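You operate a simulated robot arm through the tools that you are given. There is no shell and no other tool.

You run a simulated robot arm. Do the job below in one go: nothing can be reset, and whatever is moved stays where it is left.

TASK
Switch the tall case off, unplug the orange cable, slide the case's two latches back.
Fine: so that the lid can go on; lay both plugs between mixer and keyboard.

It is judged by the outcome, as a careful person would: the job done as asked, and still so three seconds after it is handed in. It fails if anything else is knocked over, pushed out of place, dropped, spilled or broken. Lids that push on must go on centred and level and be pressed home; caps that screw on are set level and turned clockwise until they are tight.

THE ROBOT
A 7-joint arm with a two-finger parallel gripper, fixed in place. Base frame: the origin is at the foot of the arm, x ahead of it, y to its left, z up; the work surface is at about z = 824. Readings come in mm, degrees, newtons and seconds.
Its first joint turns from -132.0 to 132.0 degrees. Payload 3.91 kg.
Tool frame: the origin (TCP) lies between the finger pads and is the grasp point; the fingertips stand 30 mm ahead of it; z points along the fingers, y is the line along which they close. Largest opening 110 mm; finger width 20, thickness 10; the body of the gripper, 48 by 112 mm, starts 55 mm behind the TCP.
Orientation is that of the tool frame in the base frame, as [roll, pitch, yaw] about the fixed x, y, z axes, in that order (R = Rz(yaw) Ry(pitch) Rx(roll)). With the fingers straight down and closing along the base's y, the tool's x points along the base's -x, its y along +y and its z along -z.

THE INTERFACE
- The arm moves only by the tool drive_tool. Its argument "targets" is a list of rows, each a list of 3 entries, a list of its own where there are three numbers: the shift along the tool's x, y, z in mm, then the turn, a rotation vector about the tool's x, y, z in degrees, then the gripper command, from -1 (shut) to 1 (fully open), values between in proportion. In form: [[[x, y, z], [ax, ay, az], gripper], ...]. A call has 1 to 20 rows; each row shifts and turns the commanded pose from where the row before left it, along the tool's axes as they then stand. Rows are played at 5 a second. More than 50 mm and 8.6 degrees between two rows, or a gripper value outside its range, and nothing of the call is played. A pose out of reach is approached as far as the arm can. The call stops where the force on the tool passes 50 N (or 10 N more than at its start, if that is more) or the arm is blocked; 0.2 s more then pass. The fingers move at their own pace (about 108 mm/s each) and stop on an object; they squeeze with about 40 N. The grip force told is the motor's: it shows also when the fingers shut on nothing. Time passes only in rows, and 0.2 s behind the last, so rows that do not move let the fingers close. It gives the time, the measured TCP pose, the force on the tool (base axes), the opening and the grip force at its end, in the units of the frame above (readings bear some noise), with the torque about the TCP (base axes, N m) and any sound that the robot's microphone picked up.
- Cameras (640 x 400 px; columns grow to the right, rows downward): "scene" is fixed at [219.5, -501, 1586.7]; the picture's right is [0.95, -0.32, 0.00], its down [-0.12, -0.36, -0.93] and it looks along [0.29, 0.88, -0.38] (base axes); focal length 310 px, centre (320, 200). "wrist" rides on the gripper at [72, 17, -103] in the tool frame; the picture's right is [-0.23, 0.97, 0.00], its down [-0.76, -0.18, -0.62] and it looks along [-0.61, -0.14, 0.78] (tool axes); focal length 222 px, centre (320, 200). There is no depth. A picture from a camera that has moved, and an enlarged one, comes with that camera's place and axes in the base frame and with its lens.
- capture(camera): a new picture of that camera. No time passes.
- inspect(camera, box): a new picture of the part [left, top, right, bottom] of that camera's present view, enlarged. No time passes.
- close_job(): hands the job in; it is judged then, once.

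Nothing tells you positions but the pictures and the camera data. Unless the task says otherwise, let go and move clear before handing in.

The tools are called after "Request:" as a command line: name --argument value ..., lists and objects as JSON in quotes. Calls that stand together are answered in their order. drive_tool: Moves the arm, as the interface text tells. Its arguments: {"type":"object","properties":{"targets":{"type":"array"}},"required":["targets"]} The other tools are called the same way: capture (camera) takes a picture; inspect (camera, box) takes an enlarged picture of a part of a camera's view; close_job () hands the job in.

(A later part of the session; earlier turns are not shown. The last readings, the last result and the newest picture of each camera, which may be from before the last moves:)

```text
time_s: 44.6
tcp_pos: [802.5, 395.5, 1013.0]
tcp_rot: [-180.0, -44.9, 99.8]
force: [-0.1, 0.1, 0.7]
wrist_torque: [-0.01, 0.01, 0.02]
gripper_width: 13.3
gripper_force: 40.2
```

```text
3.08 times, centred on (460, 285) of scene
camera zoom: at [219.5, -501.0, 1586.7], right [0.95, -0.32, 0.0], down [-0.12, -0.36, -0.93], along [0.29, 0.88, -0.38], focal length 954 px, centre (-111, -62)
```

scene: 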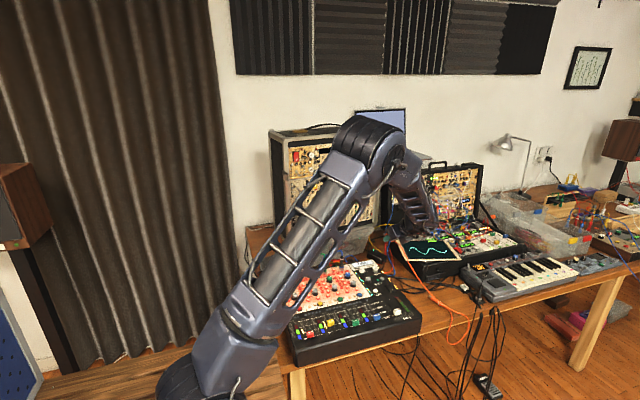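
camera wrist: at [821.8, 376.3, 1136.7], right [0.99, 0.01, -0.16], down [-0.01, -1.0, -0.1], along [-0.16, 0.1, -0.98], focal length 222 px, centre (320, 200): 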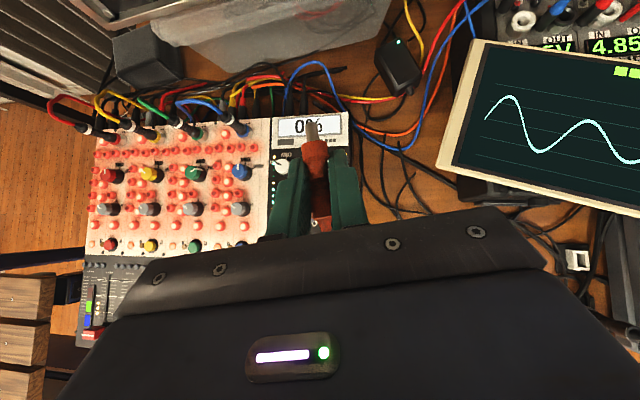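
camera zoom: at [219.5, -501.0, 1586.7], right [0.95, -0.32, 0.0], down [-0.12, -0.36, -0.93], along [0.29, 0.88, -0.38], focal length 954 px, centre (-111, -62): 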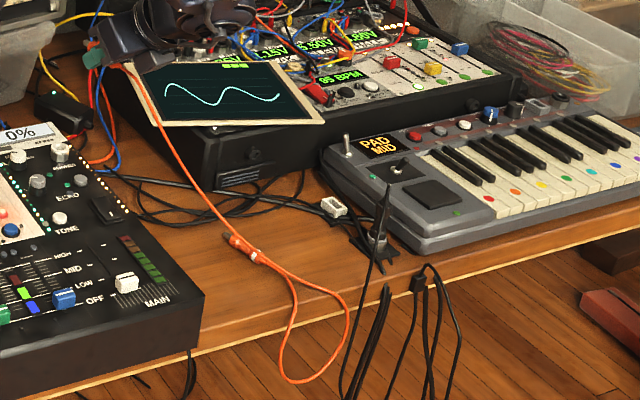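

The slack loop bends toward the table's front edge; that is fine as long as the plugs rest securely. I'll bring plug 2 down to the left of plug 1 and somewhat further back.

Request:
drive_tool --targets '[[[-32.2, 15.3, -0.2], [0, 0, 0], -1], [[-32.2, 15.3, -0.2], [0, 0, 0], -1], [[-32.2, 15.3, -0.2], [0, 0, 0], -1], [[-32.2, 15.3, -0.2], [0, 0, 0], -1], [[-32.2, 15.3, -0.2], [0, 0, 0], -1], [[0, 0, 0], [0, 0, 0], -1]]'

Request:
capture --camera "wrist"

Request:
inspect --camera "scene" --box '[380, 220, 540, 350]'

```text
time_s: 46.0
tcp_pos: [897.1, 296.7, 899.4]
tcp_rot: [180.0, -44.9, 99.7]
force: [1.0, 1.3, 0.1]
wrist_torque: [0.0, 0.03, -0.02]
gripper_width: 13.1
gripper_force: 40.5
```

```text
taken
camera wrist: at [916.9, 276.9, 1023.3], right [0.99, 0.01, -0.16], down [-0.01, -1.0, -0.1], along [-0.16, 0.1, -0.98], focal length 222 px, centre (320, 200)
```

wrist: 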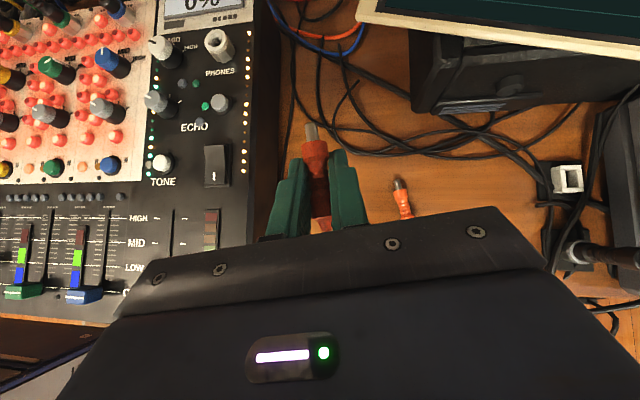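

```text
3.08 times, centred on (460, 285) of scene
camera zoom: at [219.5, -501.0, 1586.7], right [0.95, -0.32, 0.0], down [-0.12, -0.36, -0.93], along [0.29, 0.88, -0.38], focal length 954 px, centre (-111, -62)
```

zoom: 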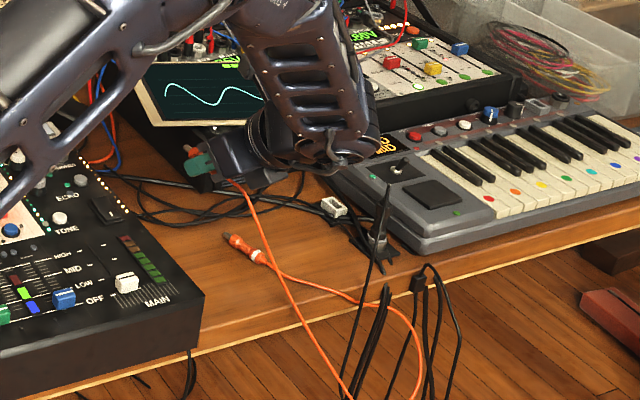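

Request:
drive_tool --targets '[[[-19.3, 0, 19.3], [0, 0, 0], -1], [[-19.3, 0, 19.3], [0, 0, 0], -1], [[-19.3, 0, 19.3], [0, 0, 0], -1], [[-14, 0, 14], [0, 0, 0], -1], [[-7, 0, 7], [0, 0, 0], -1], [[0, 0, 0], [0, 0, 0], -1]]'

Request:
capture --camera "wrist"

Request:
inspect --camera "scene" --box '[380, 220, 540, 350]'

```text
time_s: 47.4
tcp_pos: [895.9, 297.1, 789.6]
tcp_rot: [-180.0, -45.0, 99.8]
force: [1.3, 0.0, -0.2]
wrist_torque: [0.0, -0.01, 0.03]
gripper_width: 13.8
gripper_force: 39.7
```

```text
taken
camera wrist: at [916.3, 278.2, 913.2], right [0.99, 0.01, -0.16], down [-0.01, -1.0, -0.1], along [-0.16, 0.1, -0.98], focal length 222 px, centre (320, 200)
```

wrist: 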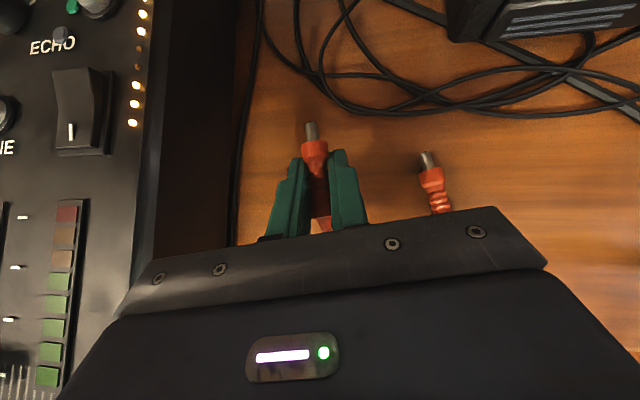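

```text
3.08 times, centred on (460, 285) of scene
camera zoom: at [219.5, -501.0, 1586.7], right [0.95, -0.32, 0.0], down [-0.12, -0.36, -0.93], along [0.29, 0.88, -0.38], focal length 954 px, centre (-111, -62)
```

zoom: 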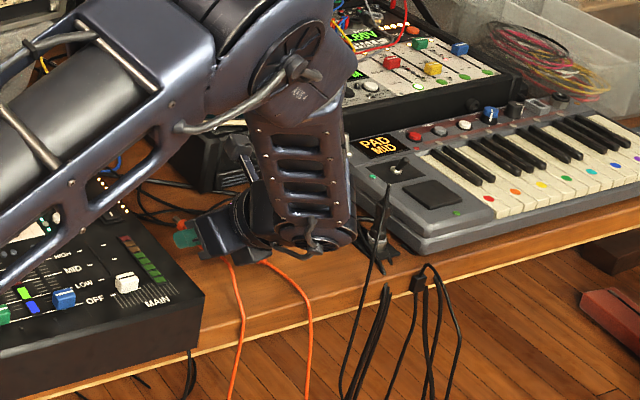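

Request:
drive_tool --targets '[[[-5, 0, 5], [0, 0, 0], -1], [[-4.2, 0, 4.2], [0, 0, 0], -1], [[-2.1, 0, 2.1], [0, 0, 0], -1], [[-1.4, 0, 1.4], [0, 0, 0], -1], [[0, 0, 0], [0, 0, 0], -1]]'

Request:
inspect --camera "wrist" --box '[220, 90, 480, 250]'

```text
time_s: 48.6
tcp_pos: [897.0, 298.3, 771.0]
tcp_rot: [-179.9, -45.0, 99.8]
force: [0.2, -1.0, -1.2]
wrist_torque: [-0.02, 0.01, 0.02]
gripper_width: 13.2
gripper_force: 39.5
```

```text
2.46 times, centred on (350, 170) of wrist
camera zoom: at [916.5, 278.3, 894.6], right [0.99, 0.01, -0.16], down [-0.01, -1.0, -0.1], along [-0.16, 0.1, -0.98], focal length 547 px, centre (246, 274)
```

zoom: 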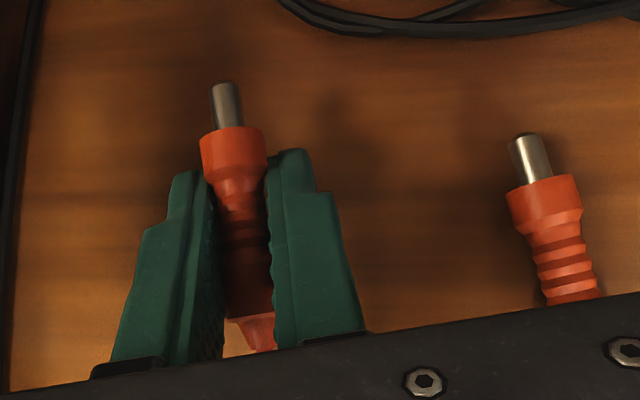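

Request:
drive_tool --targets '[[[-0.5, 0, 0.5], [0, 0, 0], -1], [[0, 0, 0], [0, 0, 0], -0.75], [[0, 0, 0], [0, 0, 0], -0.68], [[0, 0, 0], [0, 0, 0], -0.6], [[0, 0, 0], [0, 0, 0], -0.5], [[0, 0, 0], [0, 0, 0], -0.5]]'

Request:
inspect --camera "wrist" --box '[220, 90, 480, 250]'

```text
time_s: 50.0
tcp_pos: [898.5, 298.1, 771.6]
tcp_rot: [180.0, -44.9, 99.8]
force: [0.7, 0.0, 0.9]
wrist_torque: [-0.03, 0.0, -0.03]
gripper_width: 27.6
gripper_force: 0.1
```

```text
2.46 times, centred on (350, 170) of wrist
camera zoom: at [916.5, 278.2, 893.9], right [0.99, 0.01, -0.16], down [-0.01, -1.0, -0.1], along [-0.16, 0.1, -0.98], focal length 547 px, centre (246, 274)
```

zoom: 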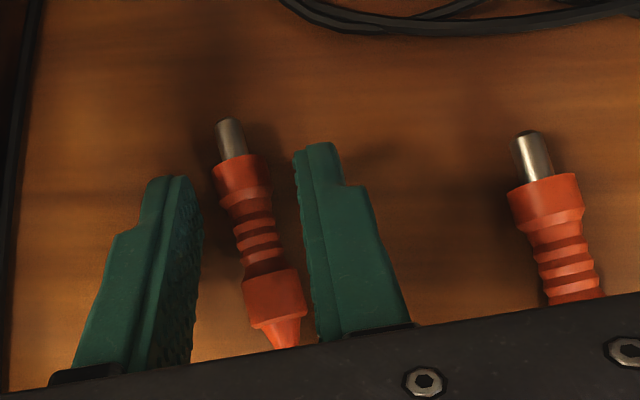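

Plug 2 is down too. I'll open a bit more and back away up, then check both plugs stay put.

Request:
drive_tool --targets '[[[1.4, 0, -1.4], [0, 0, 0], -0.3], [[1.4, 0, -1.4], [0, 0, 0], -0.2], [[0, 0, -10], [0, 0, 0], -0.2], [[0, 0, -20], [0, 0, 0], -0.2], [[10, 0, -30], [0, 0, 0], -0.2], [[20, 0, -30], [0, 0, 0], -0.2], [[25, 0, -30], [0, 0, 0], -0.2], [[25, 0, -30], [0, 0, 0], -0.2], [[0, 0, 0], [0, 0, 0], -0.2]]'

Request:
capture --camera "wrist"

Request:
inspect --camera "scene" --box '[380, 220, 540, 350]'

```text
time_s: 52.0
tcp_pos: [904.7, 248.8, 933.5]
tcp_rot: [-179.8, -45.0, 99.6]
force: [-0.1, 0.6, -0.1]
wrist_torque: [0.03, 0.0, 0.02]
gripper_width: 43.8
gripper_force: 0.1
```

```text
taken
camera wrist: at [923.9, 229.4, 1057.1], right [0.99, 0.01, -0.16], down [-0.01, -1.0, -0.1], along [-0.16, 0.1, -0.98], focal length 222 px, centre (320, 200)
```

wrist: 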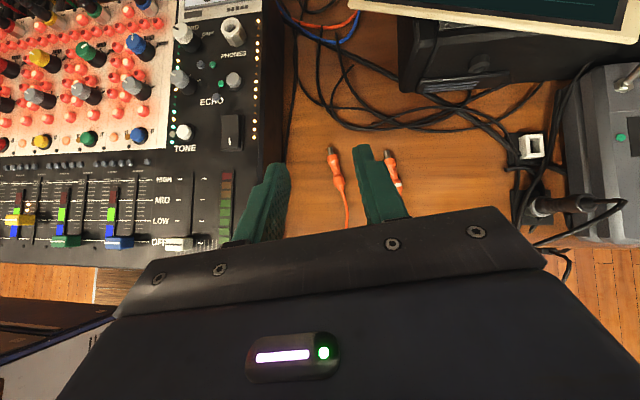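

```text
3.08 times, centred on (460, 285) of scene
camera zoom: at [219.5, -501.0, 1586.7], right [0.95, -0.32, 0.0], down [-0.12, -0.36, -0.93], along [0.29, 0.88, -0.38], focal length 954 px, centre (-111, -62)
```

zoom: 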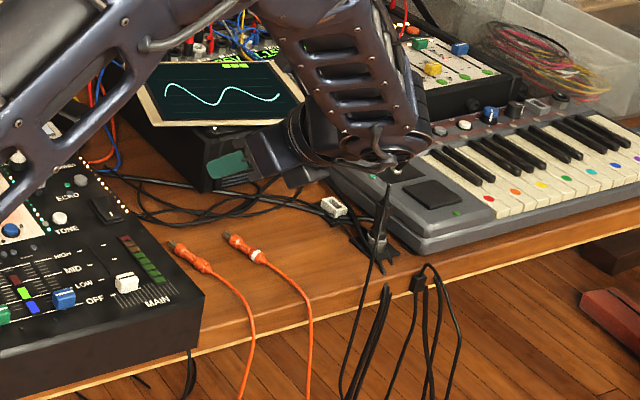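

Both plugs rest stably side by side on the table. Now the latches: I'll zoom the fixed camera on the case's left edge.

Request:
inspect --camera "scene" --box '[264, 155, 312, 185]'

Request:
inspect --camera "scene" --box '[264, 200, 312, 230]'

Request:
inspect --camera "scene" --box '[255, 115, 395, 255]'

```text
13.33 times, centred on (288, 170) of scene
camera zoom: at [219.5, -501.0, 1586.7], right [0.95, -0.32, 0.0], down [-0.12, -0.36, -0.93], along [0.29, 0.88, -0.38], focal length 4135 px, centre (747, 600)
```

zoom: 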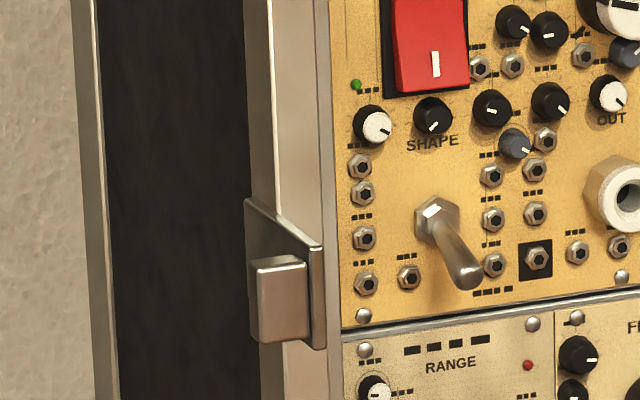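

```text
13.33 times, centred on (288, 215) of scene
camera zoom: at [219.5, -501.0, 1586.7], right [0.95, -0.32, 0.0], down [-0.12, -0.36, -0.93], along [0.29, 0.88, -0.38], focal length 4135 px, centre (747, 0)
```

zoom: 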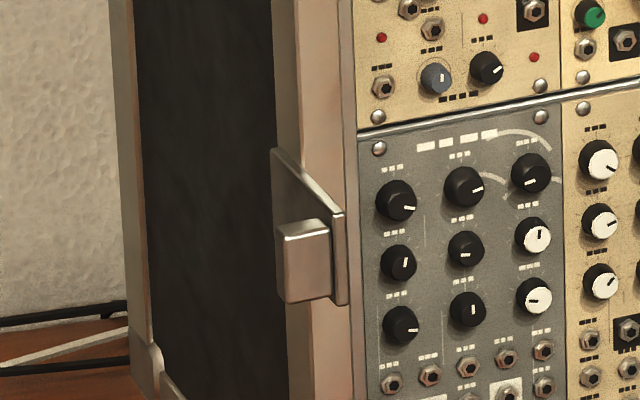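

```text
2.86 times, centred on (325, 185) of scene
camera zoom: at [219.5, -501.0, 1586.7], right [0.95, -0.32, 0.0], down [-0.12, -0.36, -0.93], along [0.29, 0.88, -0.38], focal length 886 px, centre (306, 243)
```

zoom: 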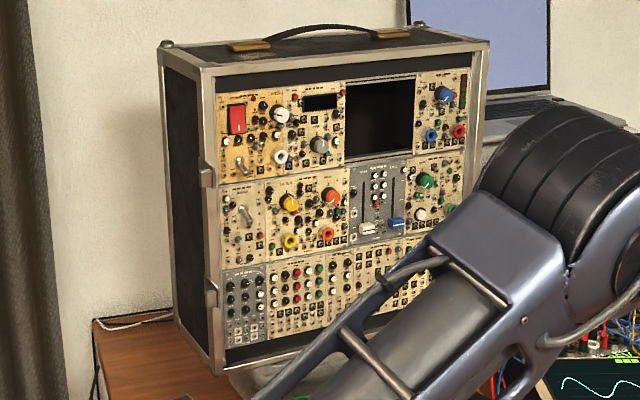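

The latch plates lie against the case's left side and stick out about 45 mm in front: upper front edge near (464, 631, z 1195–1227), lower z 1012–1044. I'll rise, cross over to the left, and level the tool with the fingers closed to push them back.

Request:
drive_tool --targets '[[[32, 0, -32], [0, 0, 0], -1], [[32, 0, -32], [0, 0, 0], -1], [[32, 0, -32], [0, 0, 0], -1], [[32, 0, -32], [0, 0, 0], -1], [[32, 0, -32], [0, 0, 0], -1], [[32, 0, -32], [0, 0, 0], -1], [[18.9, -32.8, 18], [0, 0, 0], -1], [[18.9, -32.8, 18], [0, 0, 0], -1], [[18.9, -32.8, 18], [0, 0, 0], -1], [[18.9, -32.8, 18], [0, 0, 0], -1], [[18.9, -32.8, 18], [0, 0, 0], -1], [[18.9, -32.8, 18], [0, 0, 0], -1], [[18.9, -32.8, 18], [0, 0, 0], -1], [[18.9, -32.8, 18], [0, 0, 0], -1], [[18.9, -32.8, 18], [0, 0, 0], -1], [[18.9, -32.8, 18], [0, 0, 0], -1], [[18.9, -32.8, 18], [0, 0, 0], -1]]'

Request:
capture --camera "scene"

Request:
inspect --camera "scene" --box '[380, 240, 540, 390]'

```text
time_s: 55.6
tcp_pos: [498.8, 470.6, 1212.1]
tcp_rot: [-180.0, -45.0, 99.7]
force: [0.7, -1.0, 0.2]
wrist_torque: [0.05, 0.02, 0.02]
gripper_width: 0.0
gripper_force: 38.2
```

```text
taken
```

scene: 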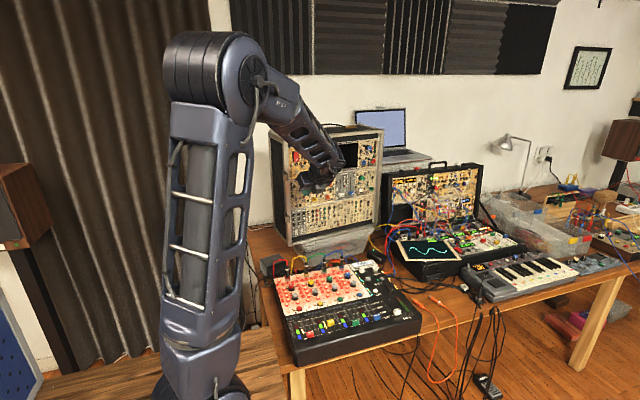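

```text
2.67 times, centred on (460, 315) of scene
camera zoom: at [219.5, -501.0, 1586.7], right [0.95, -0.32, 0.0], down [-0.12, -0.36, -0.93], along [0.29, 0.88, -0.38], focal length 827 px, centre (-53, -107)
```

zoom: 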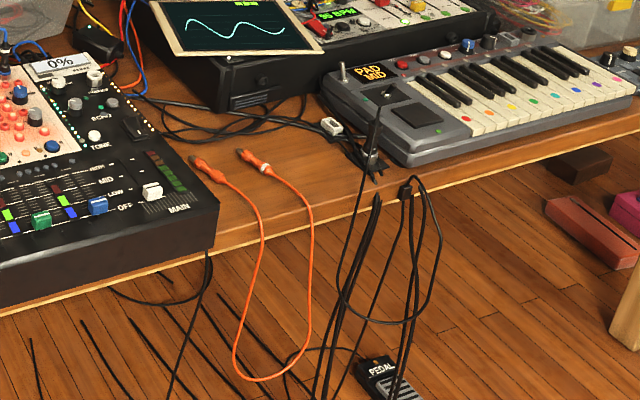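

The plugs are holding still. Now I'll level the tool and view the upper latch.

Request:
drive_tool --targets '[[[0, 0, 0], [0, 7.5, 0], -1], [[0, 0, 0], [0, 7.5, 0], -1], [[0, 0, 0], [0, 7.5, 0], -1], [[0, 0, 0], [0, 7.5, 0], -1], [[0, 0, 0], [0, 7.5, 0], -1], [[0, 0, 0], [0, 7.5, 0], -1], [[0, 0, 0], [0, 0, 0], -1]]'

Request:
capture --camera "wrist"

Request:
inspect --camera "wrist" --box '[230, 60, 390, 180]'

```text
time_s: 57.2
tcp_pos: [500.9, 470.5, 1215.2]
tcp_rot: [6.6, -89.9, -86.9]
force: [0.4, 0.1, 0.1]
wrist_torque: [-0.01, -0.01, 0.0]
gripper_width: 0.0
gripper_force: 37.6
```

```text
taken
camera wrist: at [534.8, 370.3, 1286.9], right [0.96, 0.17, -0.23], down [-0.07, -0.64, -0.76], along [-0.27, 0.75, -0.61], focal length 222 px, centre (320, 200)
```

wrist: 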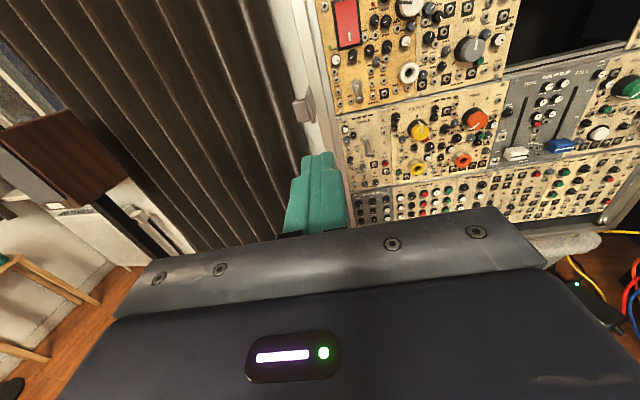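

```text
3.33 times, centred on (310, 120) of wrist
camera zoom: at [534.8, 370.3, 1286.9], right [0.96, 0.17, -0.23], down [-0.07, -0.64, -0.76], along [-0.27, 0.75, -0.61], focal length 740 px, centre (353, 467)
```

zoom: 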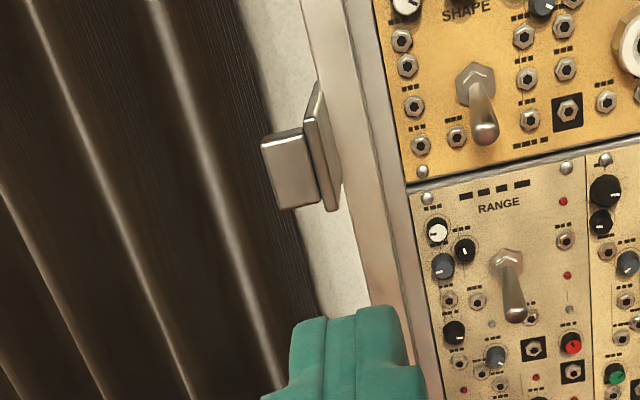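

Request:
drive_tool --targets '[[[-1.3, -7, 25], [0, 0, 0], -1], [[-1.3, -7, 25], [0, 0, 0], -1], [[-1.3, -7, 25], [0, 0, 0], -1], [[-1.3, 0, 25], [0, 0, 0], -1], [[0, 0, 12], [0, 0, 0], -1], [[0, 0, 0], [0, 0, 0], -1]]'

Request:
capture --camera "wrist"

Request:
inspect --camera "wrist" --box '[250, 90, 390, 180]'

Request:
inspect --camera "scene" --box '[255, 150, 319, 190]'

```text
time_s: 58.6
tcp_pos: [459.5, 578.5, 1209.7]
tcp_rot: [-45.0, -89.9, -35.4]
force: [-0.1, 0.1, 0.1]
wrist_torque: [-0.05, 0.04, -0.01]
gripper_width: 0.2
gripper_force: 37.8
```

```text
taken
camera wrist: at [493.4, 478.1, 1281.7], right [0.96, 0.17, -0.23], down [-0.07, -0.64, -0.76], along [-0.27, 0.75, -0.61], focal length 222 px, centre (320, 200)
```

wrist: 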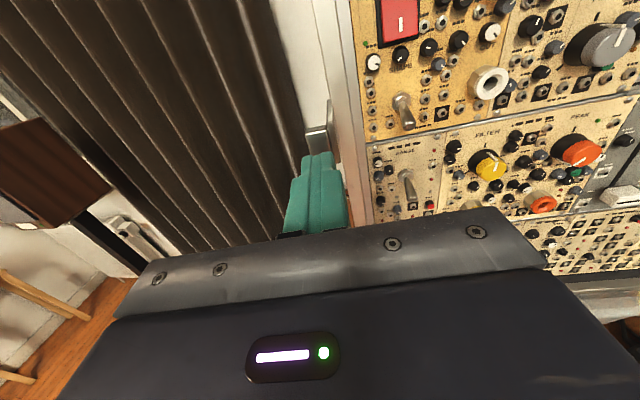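

```text
4.44 times, centred on (320, 135) of wrist
camera zoom: at [493.4, 478.1, 1281.7], right [0.96, 0.17, -0.23], down [-0.07, -0.64, -0.76], along [-0.27, 0.75, -0.61], focal length 987 px, centre (320, 489)
```

zoom: 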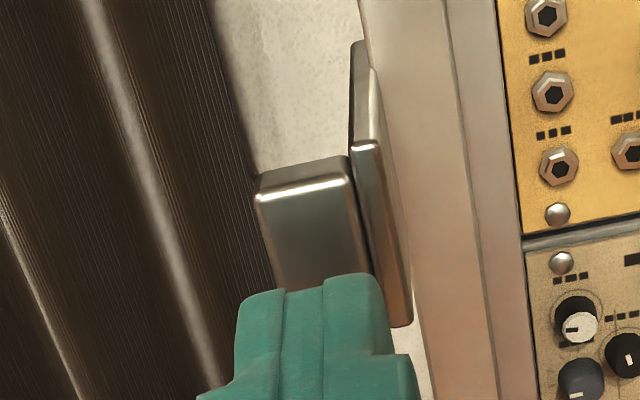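

```text
10.00 times, centred on (287, 170) of scene
camera zoom: at [219.5, -501.0, 1586.7], right [0.95, -0.32, 0.0], down [-0.12, -0.36, -0.93], along [0.29, 0.88, -0.38], focal length 3102 px, centre (650, 500)
```

zoom: 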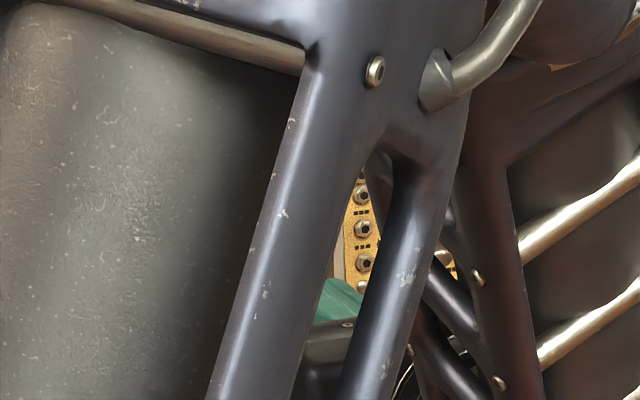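

The closed fingertips are lined up with the latch's thumb block. I'll push it back slowly, watching force.

Request:
drive_tool --targets '[[[0, 1, 8], [0, 0, 0], -1], [[0, 0, 4], [0, 0, 0], -1], [[0, 0, 4], [0, 0, 0], -1], [[0, 0, 4], [0, 0, 0], -1], [[0, 0, 4], [0, 0, 0], -1]]'

Request:
inspect --camera "wrist" --box '[250, 90, 390, 180]'

```text
time_s: 59.8
tcp_pos: [458.0, 601.0, 1210.5]
tcp_rot: [142.0, -90.0, 137.6]
force: [0.2, 0.0, -0.3]
wrist_torque: [0.0, 0.02, 0.0]
gripper_width: 0.0
gripper_force: 38.0
```

```text
4.44 times, centred on (320, 135) of wrist
camera zoom: at [491.3, 501.1, 1281.8], right [0.96, 0.17, -0.23], down [-0.07, -0.64, -0.76], along [-0.27, 0.75, -0.61], focal length 987 px, centre (320, 489)
```

zoom: 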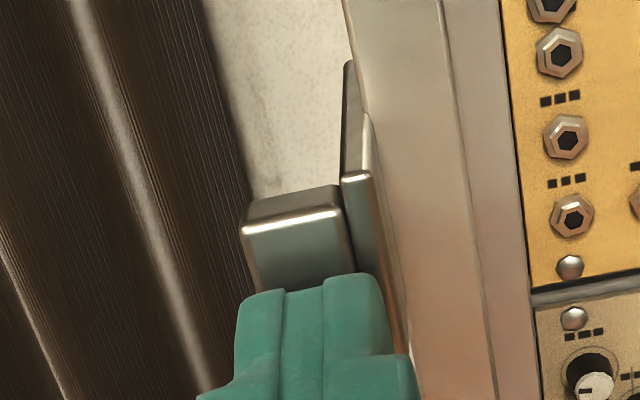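

Request:
drive_tool --targets '[[[0, 0, 3], [0, 0, 0], -1], [[0, 0, 3], [0, 0, 0], -1], [[0, 0, 3], [0, 0, 0], -1], [[0, 0, 3], [0, 0, 0], -1]]'

Request:
inspect --camera "wrist" --box '[250, 90, 390, 180]'

```text
time_s: 60.8
tcp_pos: [456.7, 613.2, 1209.2]
tcp_rot: [124.8, -89.9, 155.1]
force: [1.6, -1.6, -1.0]
wrist_torque: [-0.03, -0.01, -0.05]
gripper_width: 0.0
gripper_force: 37.7
```

```text
4.44 times, centred on (320, 135) of wrist
camera zoom: at [489.1, 513.2, 1282.1], right [0.96, 0.17, -0.23], down [-0.07, -0.64, -0.76], along [-0.27, 0.75, -0.61], focal length 987 px, centre (320, 489)
```

zoom: 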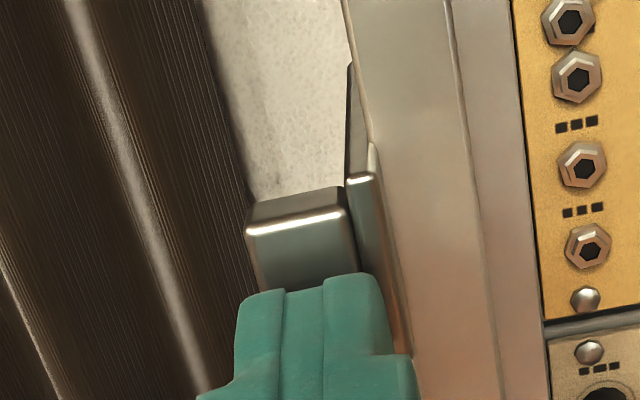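

The latch is sliding with the fingertip at only ~2 N. Continuing in small steps.

Request:
drive_tool --targets '[[[0, 0, 3], [0, 0, 0], -1], [[0, 0, 3], [0, 0, 0], -1], [[0, 0, 3], [0, 0, 0], -1], [[0, 0, 3], [0, 0, 0], -1]]'

Request:
inspect --camera "wrist" --box '[250, 90, 390, 180]'

```text
time_s: 61.5
tcp_pos: [454.7, 615.7, 1209.7]
tcp_rot: [153.4, -89.9, 126.3]
force: [-6.4, -41.7, 7.8]
wrist_torque: [0.28, -0.02, 0.27]
gripper_width: 0.1
gripper_force: 37.7
stopped in row 3: the force on the tool passed its limit at 53 N (the readings are from after the stop); the commanded pose is now the measured one
```

```text
4.44 times, centred on (320, 135) of wrist
camera zoom: at [488.7, 516.9, 1282.3], right [0.96, 0.17, -0.23], down [-0.07, -0.65, -0.76], along [-0.27, 0.75, -0.61], focal length 987 px, centre (320, 489)
```

zoom: 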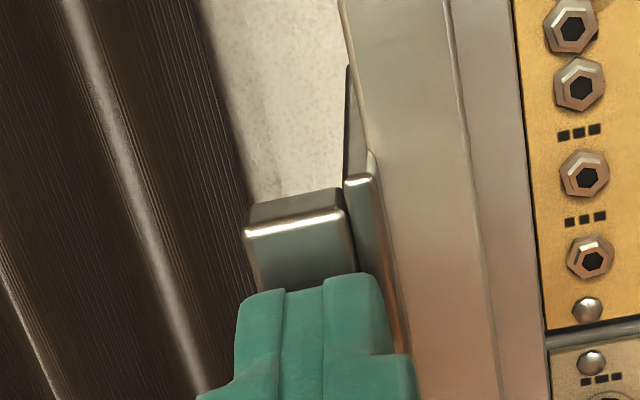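

The latch hit a firm stop after roughly 10 mm of travel. I'll back off and look at where it sits compared with the lower latch.

Request:
drive_tool --targets '[[[0, 0, -5], [0, 0, 0], -1], [[0, 0, -30], [0, 0, 0], -1], [[0, 0, -40], [0, 0, 0], -1], [[0, 0, -40], [0, 0, 0], -1]]'

Request:
capture --camera "wrist"

Request:
inspect --camera "wrist" --box '[250, 60, 390, 180]'

Request:
inspect --camera "scene" --box '[255, 115, 395, 255]'

```text
time_s: 62.5
tcp_pos: [472.9, 505.8, 1209.1]
tcp_rot: [26.0, -90.0, -106.2]
force: [0.1, 0.4, -0.7]
wrist_torque: [0.02, -0.01, -0.01]
gripper_width: 0.2
gripper_force: 37.9
```

```text
taken
camera wrist: at [506.5, 405.8, 1281.7], right [0.96, 0.17, -0.23], down [-0.07, -0.65, -0.76], along [-0.27, 0.75, -0.61], focal length 222 px, centre (320, 200)
```

wrist: 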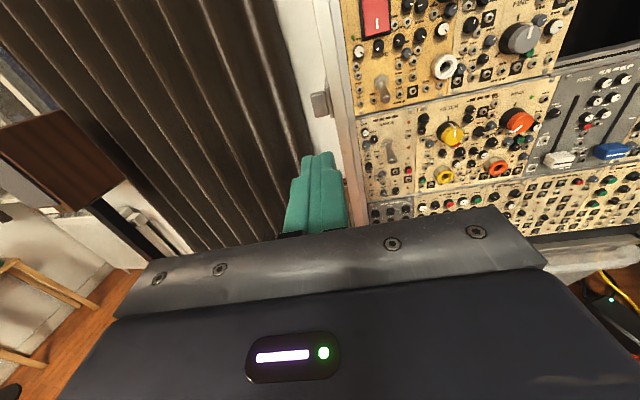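

```text
3.33 times, centred on (320, 120) of wrist
camera zoom: at [506.5, 405.8, 1281.7], right [0.96, 0.17, -0.23], down [-0.07, -0.65, -0.76], along [-0.27, 0.75, -0.61], focal length 740 px, centre (320, 467)
```

zoom: 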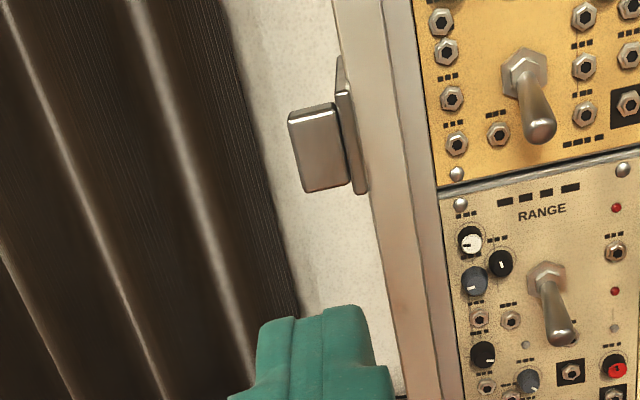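

```text
2.86 times, centred on (325, 185) of scene
camera zoom: at [219.5, -501.0, 1586.7], right [0.95, -0.32, 0.0], down [-0.12, -0.36, -0.93], along [0.29, 0.88, -0.38], focal length 886 px, centre (306, 243)
```

zoom: 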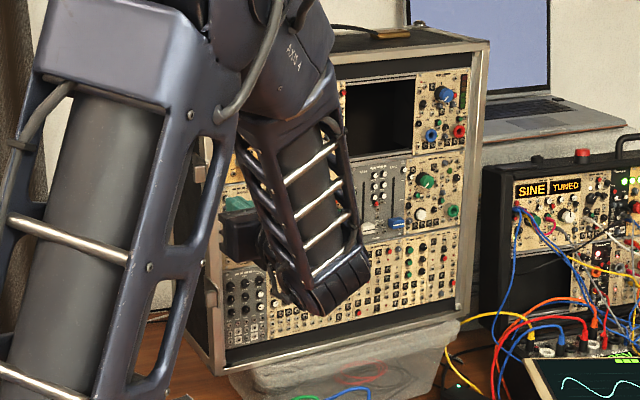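

Request:
drive_tool --targets '[[[0, 40, -5], [0, 0, 0], -1], [[0, 40, -5], [0, 0, 0], -1], [[0, 40, -5], [0, 0, 0], -1]]'

Request:
inspect --camera "scene" --box '[264, 155, 312, 185]'

Request:
inspect --camera "scene" --box '[264, 200, 312, 230]'

Request:
inspect --camera "scene" --box '[255, 115, 395, 255]'

```text
time_s: 63.3
tcp_pos: [594.4, 510.4, 1207.3]
tcp_rot: [177.4, -89.9, 102.3]
force: [0.3, 0.5, 0.7]
wrist_torque: [-0.05, -0.01, -0.05]
gripper_width: 0.0
gripper_force: 38.0
```

```text
13.33 times, centred on (288, 170) of scene
camera zoom: at [219.5, -501.0, 1586.7], right [0.95, -0.32, 0.0], down [-0.12, -0.36, -0.93], along [0.29, 0.88, -0.38], focal length 4135 px, centre (747, 600)
```

zoom: 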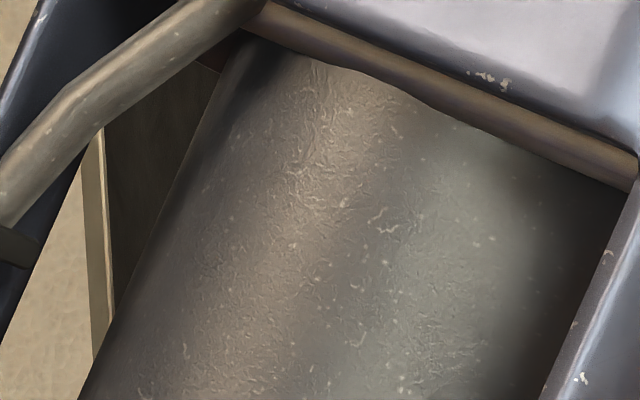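

```text
13.33 times, centred on (288, 215) of scene
camera zoom: at [219.5, -501.0, 1586.7], right [0.95, -0.32, 0.0], down [-0.12, -0.36, -0.93], along [0.29, 0.88, -0.38], focal length 4135 px, centre (747, 0)
```

zoom: 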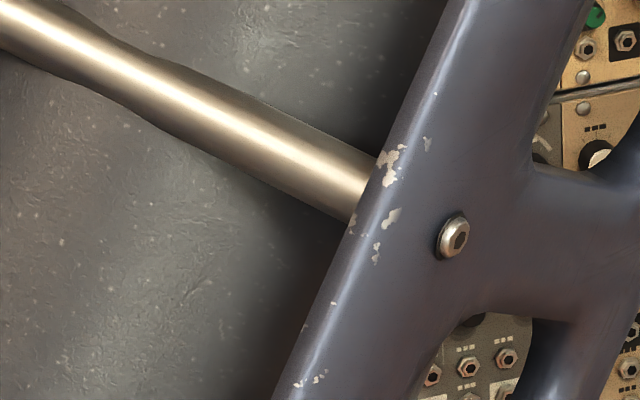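

```text
2.86 times, centred on (325, 185) of scene
camera zoom: at [219.5, -501.0, 1586.7], right [0.95, -0.32, 0.0], down [-0.12, -0.36, -0.93], along [0.29, 0.88, -0.38], focal length 886 px, centre (306, 243)
```

zoom: 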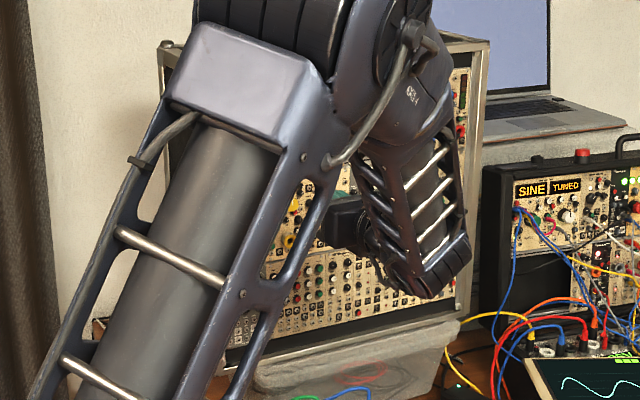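

Request:
drive_tool --targets '[[[0, 40, -25], [0, 0, 0], -1], [[0, 40, -25], [0, 0, 0], -1], [[0, 40, -25], [0, 0, 0], -1], [[0, 40, -25], [0, 0, 0], -1], [[0, 40, -25], [0, 0, 0], -1]]'

Request:
inspect --camera "scene" --box '[264, 155, 312, 185]'

Request:
inspect --camera "scene" --box '[264, 200, 312, 230]'

Request:
inspect --camera "scene" --box '[255, 115, 395, 255]'

```text
time_s: 64.5
tcp_pos: [811.7, 424.4, 1211.4]
tcp_rot: [178.3, -89.9, 101.6]
force: [0.0, 1.1, 0.0]
wrist_torque: [-0.06, -0.02, -0.05]
gripper_width: 0.0
gripper_force: 37.6
```

```text
13.33 times, centred on (288, 170) of scene
camera zoom: at [219.5, -501.0, 1586.7], right [0.95, -0.32, 0.0], down [-0.12, -0.36, -0.93], along [0.29, 0.88, -0.38], focal length 4135 px, centre (747, 600)
```

zoom: 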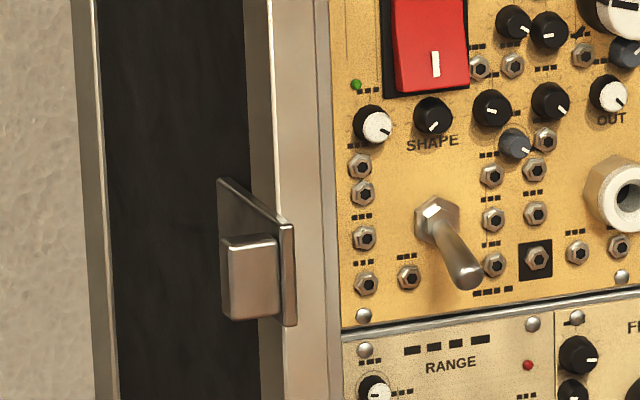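

```text
13.33 times, centred on (288, 215) of scene
camera zoom: at [219.5, -501.0, 1586.7], right [0.95, -0.32, 0.0], down [-0.12, -0.36, -0.93], along [0.29, 0.88, -0.38], focal length 4135 px, centre (747, 0)
```

zoom: 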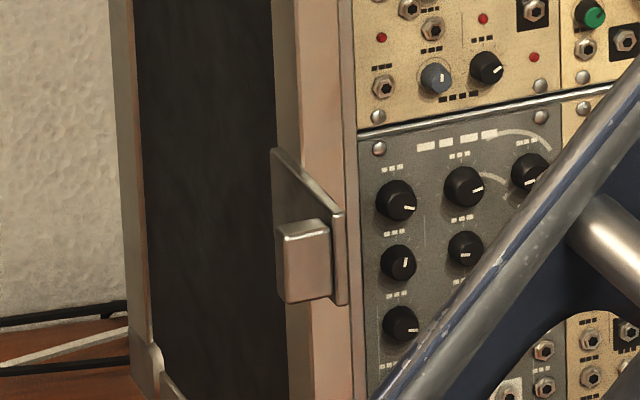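

```text
2.86 times, centred on (325, 185) of scene
camera zoom: at [219.5, -501.0, 1586.7], right [0.95, -0.32, 0.0], down [-0.12, -0.36, -0.93], along [0.29, 0.88, -0.38], focal length 886 px, centre (306, 243)
```

zoom: 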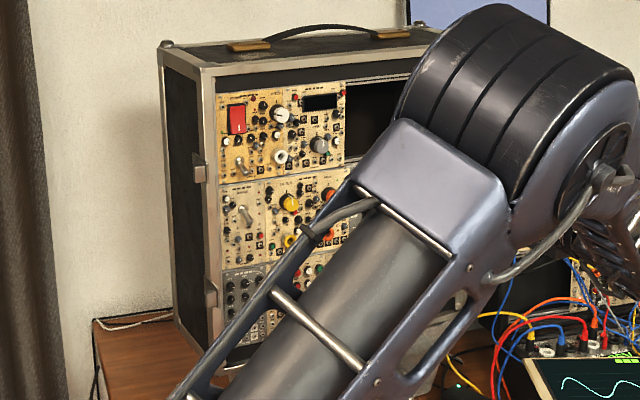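

The upper latch moved back about 23 mm to its end stop, and the case itself hasn't shifted. Now I'll do the same for the lower latch, with the tool tilted slightly downward so the wrist stays well above the mixer's cables.

Request:
drive_tool --targets '[[[-6.8, -35.5, 16.7], [0, 0, 0], -1], [[-6.8, -35.5, 16.7], [0, 0, 0], -1], [[-6.8, -35.5, 16.7], [0, 0, 0], -1], [[-6.8, -35.5, 16.7], [0, 0, 0], -1], [[-6.8, -35.5, 16.7], [0, 0, 0], -1], [[-6.8, -35.5, 16.7], [0, 0, 0], -1], [[-6.8, -35.5, 16.7], [0, 0, 0], -1], [[-6.8, -35.5, 16.7], [0, 0, 0], -1], [[-6.8, -35.5, 16.7], [0, 0, 0], -1], [[0, 0, 0], [0, -7, 0], -1], [[0, 0, 0], [0, -7, 0], -1], [[0, 0, 0], [0, -6, 0], -1], [[0, 0, 0], [0, 0, 0], -1]]'

Request:
capture --camera "wrist"

Request:
capture --camera "scene"

```text
time_s: 67.3
tcp_pos: [474.1, 515.5, 1149.2]
tcp_rot: [180.0, -69.8, 99.8]
force: [0.9, 0.3, 0.5]
wrist_torque: [0.02, 0.02, 0.0]
gripper_width: 0.1
gripper_force: 37.8
```

```text
taken
camera wrist: at [502.6, 446.9, 1251.9], right [0.97, 0.09, -0.21], down [-0.03, -0.87, -0.5], along [-0.23, 0.49, -0.84], focal length 222 px, centre (320, 200)
```

wrist: 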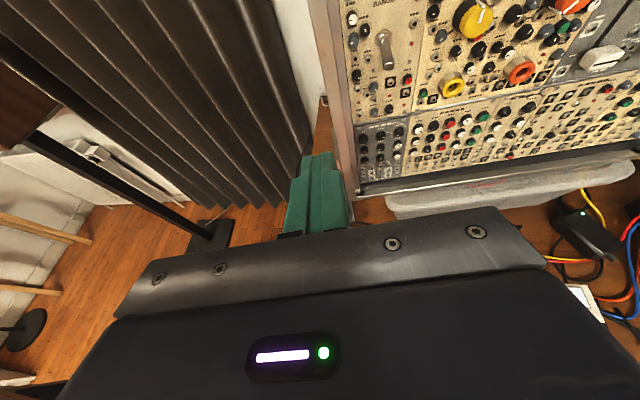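

```text
taken
```

scene: 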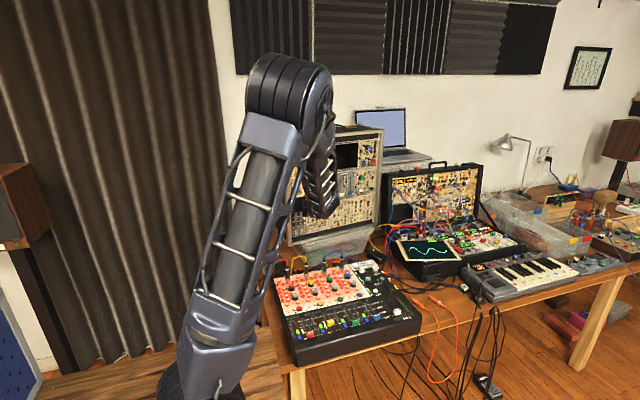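

Request:
drive_tool --targets '[[[-23.3, 0, 8.5], [0, 0, 0], -1], [[-23.3, 0, 8.5], [0, 0, 0], -1], [[-23.3, 0, 8.5], [0, 0, 0], -1], [[-23.3, 0, 8.5], [0, 0, 0], -1], [[0, 0, 0], [0, 0, 0], -1]]'

Request:
capture --camera "wrist"

Request:
inspect --camera "wrist" --box '[250, 60, 430, 180]'

Request:
inspect --camera "scene" --box '[250, 170, 410, 300]'

```text
time_s: 68.5
tcp_pos: [475.6, 515.7, 1048.2]
tcp_rot: [-180.0, -69.9, 99.8]
force: [-0.1, 0.0, 1.1]
wrist_torque: [0.03, -0.02, 0.02]
gripper_width: 0.0
gripper_force: 37.8
```

```text
taken
camera wrist: at [503.5, 446.3, 1151.1], right [0.97, 0.09, -0.21], down [-0.03, -0.86, -0.5], along [-0.23, 0.49, -0.84], focal length 222 px, centre (320, 200)
```

wrist: 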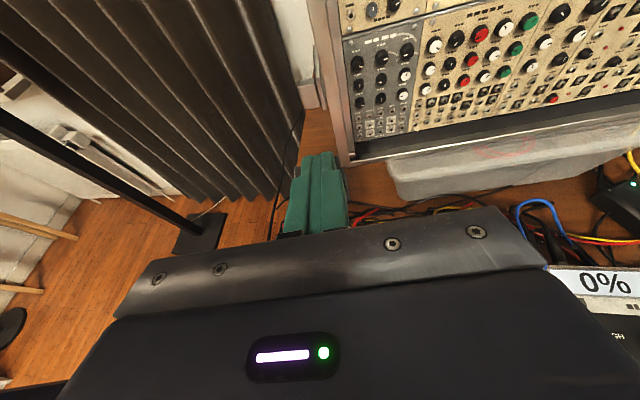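

```text
3.33 times, centred on (340, 120) of wrist
camera zoom: at [503.5, 446.3, 1151.1], right [0.97, 0.09, -0.21], down [-0.03, -0.86, -0.5], along [-0.23, 0.49, -0.84], focal length 740 px, centre (253, 467)
```

zoom: 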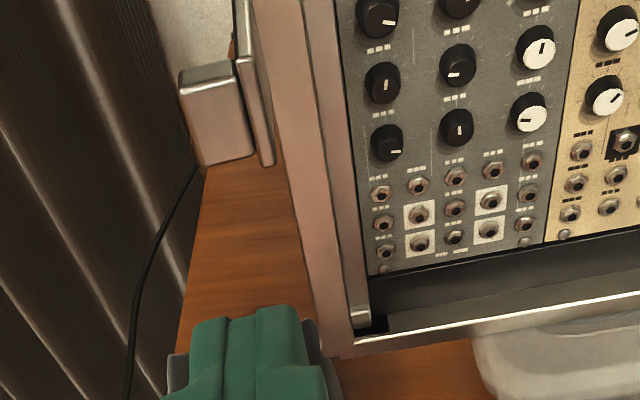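

```text
3.08 times, centred on (330, 235) of scene
camera zoom: at [219.5, -501.0, 1586.7], right [0.95, -0.32, 0.0], down [-0.12, -0.36, -0.93], along [0.29, 0.88, -0.38], focal length 954 px, centre (289, 92)
```

zoom: 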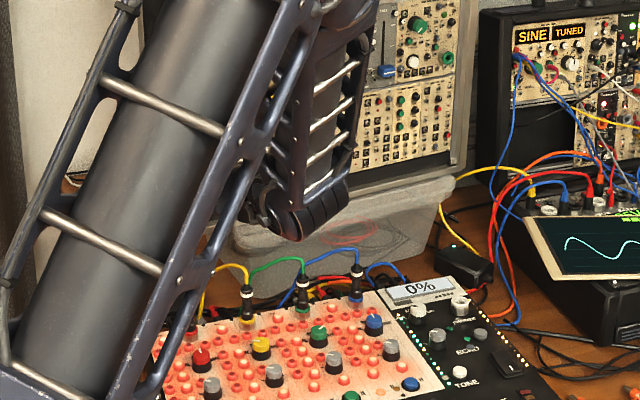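

Request:
drive_tool --targets '[[[2, -1.2, 24.1], [0, 0, 0], -1], [[2, -1.2, 24.1], [0, 0, 0], -1], [[2, -1.1, 24.1], [0, 0, 0], -1], [[0, 0, 0], [0, 0, 0], -1]]'

Request:
capture --camera "wrist"

Request:
inspect --camera "wrist" --box '[240, 80, 400, 180]'

Request:
inspect --camera "scene" --box '[250, 170, 410, 300]'

```text
time_s: 69.5
tcp_pos: [459.5, 584.1, 1028.6]
tcp_rot: [180.0, -70.0, 99.7]
force: [-0.4, -0.1, 0.3]
wrist_torque: [0.01, 0.03, -0.01]
gripper_width: 0.0
gripper_force: 37.5
```

```text
taken
camera wrist: at [487.6, 515.0, 1132.5], right [0.97, 0.09, -0.21], down [-0.03, -0.86, -0.5], along [-0.23, 0.49, -0.84], focal length 222 px, centre (320, 200)
```

wrist: 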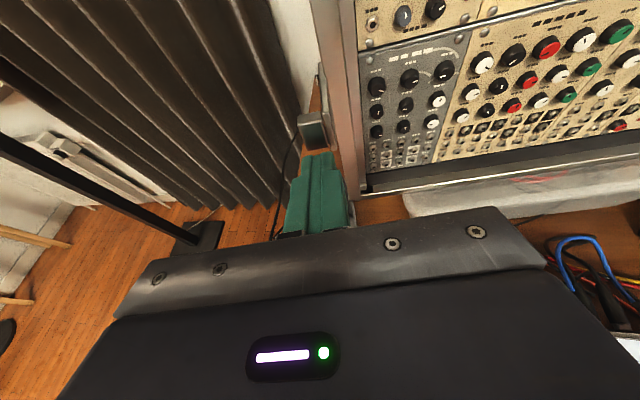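

```text
4.00 times, centred on (320, 130) of wrist
camera zoom: at [487.6, 515.0, 1132.5], right [0.97, 0.09, -0.21], down [-0.03, -0.86, -0.5], along [-0.23, 0.49, -0.84], focal length 888 px, centre (320, 480)
```

zoom: 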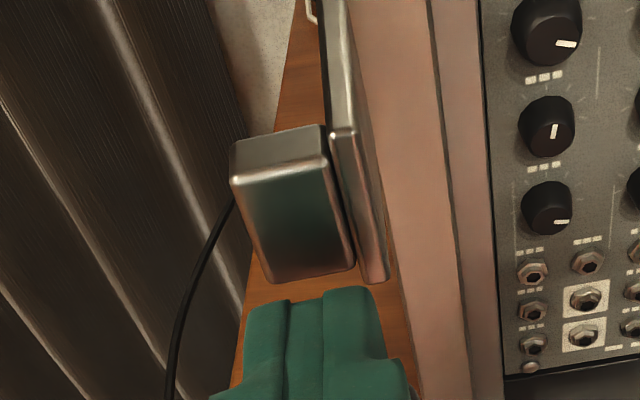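

```text
3.08 times, centred on (330, 235) of scene
camera zoom: at [219.5, -501.0, 1586.7], right [0.95, -0.32, 0.0], down [-0.12, -0.36, -0.93], along [0.29, 0.88, -0.38], focal length 954 px, centre (289, 92)
```

zoom: 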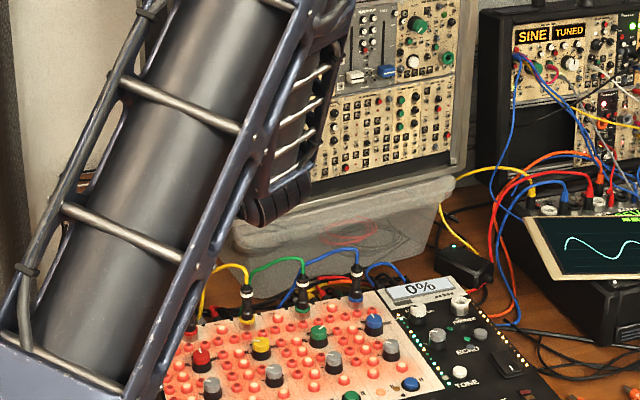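

Request:
drive_tool --targets '[[[1.37, 0, 3.76], [0, 0, 0], -1], [[1.37, 0, 3.76], [0, 0, 0], -1], [[1.37, 0, 3.76], [0, 0, 0], -1], [[1.37, 0, 3.76], [0, 0, 0], -1], [[1.37, 0, 3.76], [0, 0, 0], -1]]'

Request:
inspect --camera "wrist" --box '[240, 80, 400, 180]'

```text
time_s: 70.7
tcp_pos: [455.3, 603.3, 1029.9]
tcp_rot: [-179.8, -69.9, 99.8]
force: [0.3, 0.4, 0.0]
wrist_torque: [0.02, 0.02, 0.02]
gripper_width: 0.2
gripper_force: 38.2
```

```text
4.00 times, centred on (320, 130) of wrist
camera zoom: at [483.5, 534.9, 1133.0], right [0.97, 0.09, -0.21], down [-0.03, -0.86, -0.5], along [-0.23, 0.49, -0.84], focal length 888 px, centre (320, 480)
```

zoom: 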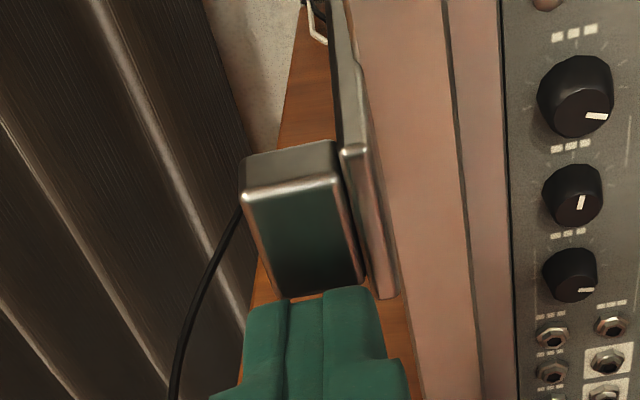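

The lower latch is moving along as well. I'll continue with smaller steps to its stop.

Request:
drive_tool --targets '[[[0.68, 0, 1.88], [0, 0, 0], -1], [[0.68, 0, 1.88], [0, 0, 0], -1], [[0.68, 0, 1.88], [0, 0, 0], -1]]'

Request:
inspect --camera "wrist" --box '[240, 80, 400, 180]'

```text
time_s: 71.5
tcp_pos: [453.4, 609.8, 1030.4]
tcp_rot: [-179.9, -69.9, 99.7]
force: [-0.9, -0.1, -0.3]
wrist_torque: [0.01, -0.01, 0.0]
gripper_width: 0.3
gripper_force: 37.5
```

```text
4.00 times, centred on (320, 130) of wrist
camera zoom: at [481.9, 541.2, 1133.0], right [0.97, 0.09, -0.21], down [-0.03, -0.87, -0.5], along [-0.23, 0.49, -0.84], focal length 888 px, centre (320, 480)
```

zoom: 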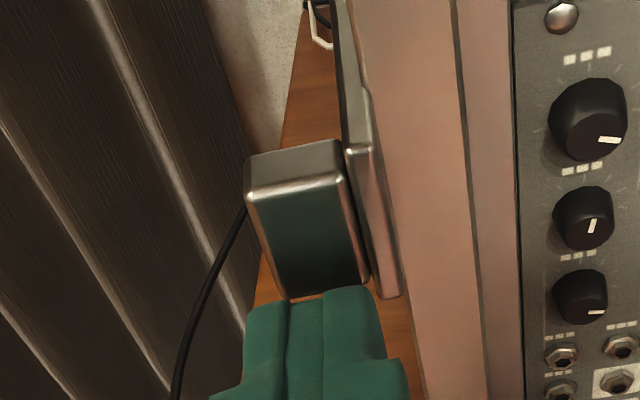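

Request:
drive_tool --targets '[[[0.5, 0, 1.4], [0, 0, 0], -1], [[0.5, 0, 1.4], [0, 0, 0], -1]]'

Request:
inspect --camera "wrist" --box '[240, 80, 400, 180]'

```text
time_s: 72.1
tcp_pos: [453.4, 613.0, 1029.8]
tcp_rot: [-179.8, -69.8, 99.8]
force: [1.1, -12.5, 3.2]
wrist_torque: [0.12, 0.0, 0.01]
gripper_width: 0.2
gripper_force: 38.2
```

```text
4.00 times, centred on (320, 130) of wrist
camera zoom: at [481.5, 543.3, 1133.0], right [0.97, 0.09, -0.21], down [-0.03, -0.86, -0.5], along [-0.23, 0.49, -0.84], focal length 888 px, centre (320, 480)
```

zoom: 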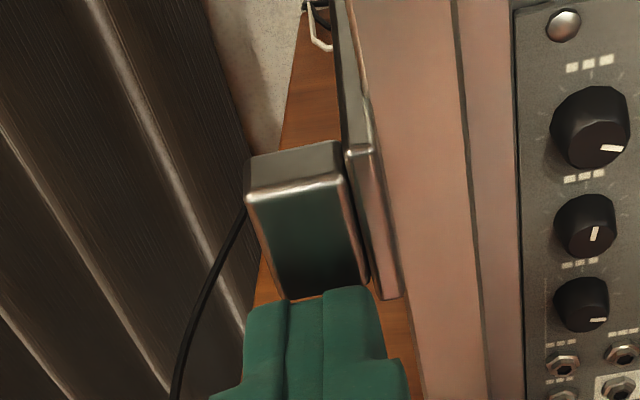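

Request:
drive_tool --targets '[[[0.3, 0, 0.9], [0, 0, 0], -1], [[0, 0, 0], [0, 0, 0], -1]]'

Request:
drive_tool --targets '[[[-1.7, 0, -4.7], [0, 0, 0], -1], [[-6.8, 0, -18.8], [0, 0, 0], -1], [[-13.7, 0, -37.6], [0, 0, 0], -1], [[-13.7, 0, -37.6], [0, 0, 0], -1], [[20, 0, -20], [0, 0, 0], -1], [[30, 0, -20], [0, 0, 0], -1], [[30, 0, -20], [0, 0, 0], -1], [[30, 0, -20], [0, 0, 0], -1]]'

Request:
capture --camera "wrist"

```text
time_s: 72.7
tcp_pos: [452.9, 612.2, 1030.6]
tcp_rot: [-179.9, -69.9, 99.7]
force: [0.9, -17.4, 1.6]
wrist_torque: [0.01, -0.05, 0.01]
gripper_width: 0.0
gripper_force: 37.7
```

```text
time_s: 74.5
tcp_pos: [478.1, 472.8, 1161.6]
tcp_rot: [-179.8, -69.8, 99.7]
force: [0.8, 0.2, 0.1]
wrist_torque: [0.06, 0.03, 0.04]
gripper_width: 0.2
gripper_force: 37.6
```

```text
taken
camera wrist: at [505.9, 403.6, 1264.3], right [0.97, 0.09, -0.21], down [-0.03, -0.87, -0.5], along [-0.23, 0.49, -0.84], focal length 222 px, centre (320, 200)
```

wrist: 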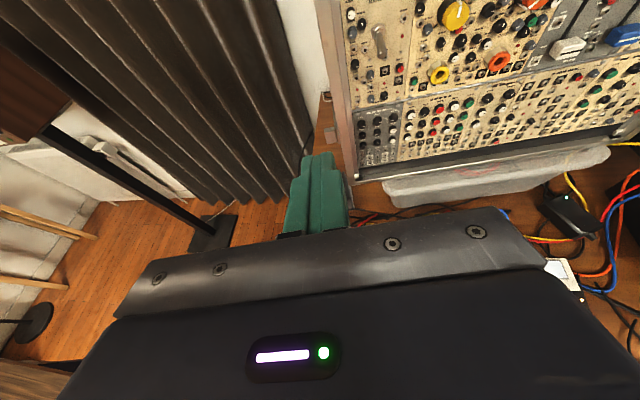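

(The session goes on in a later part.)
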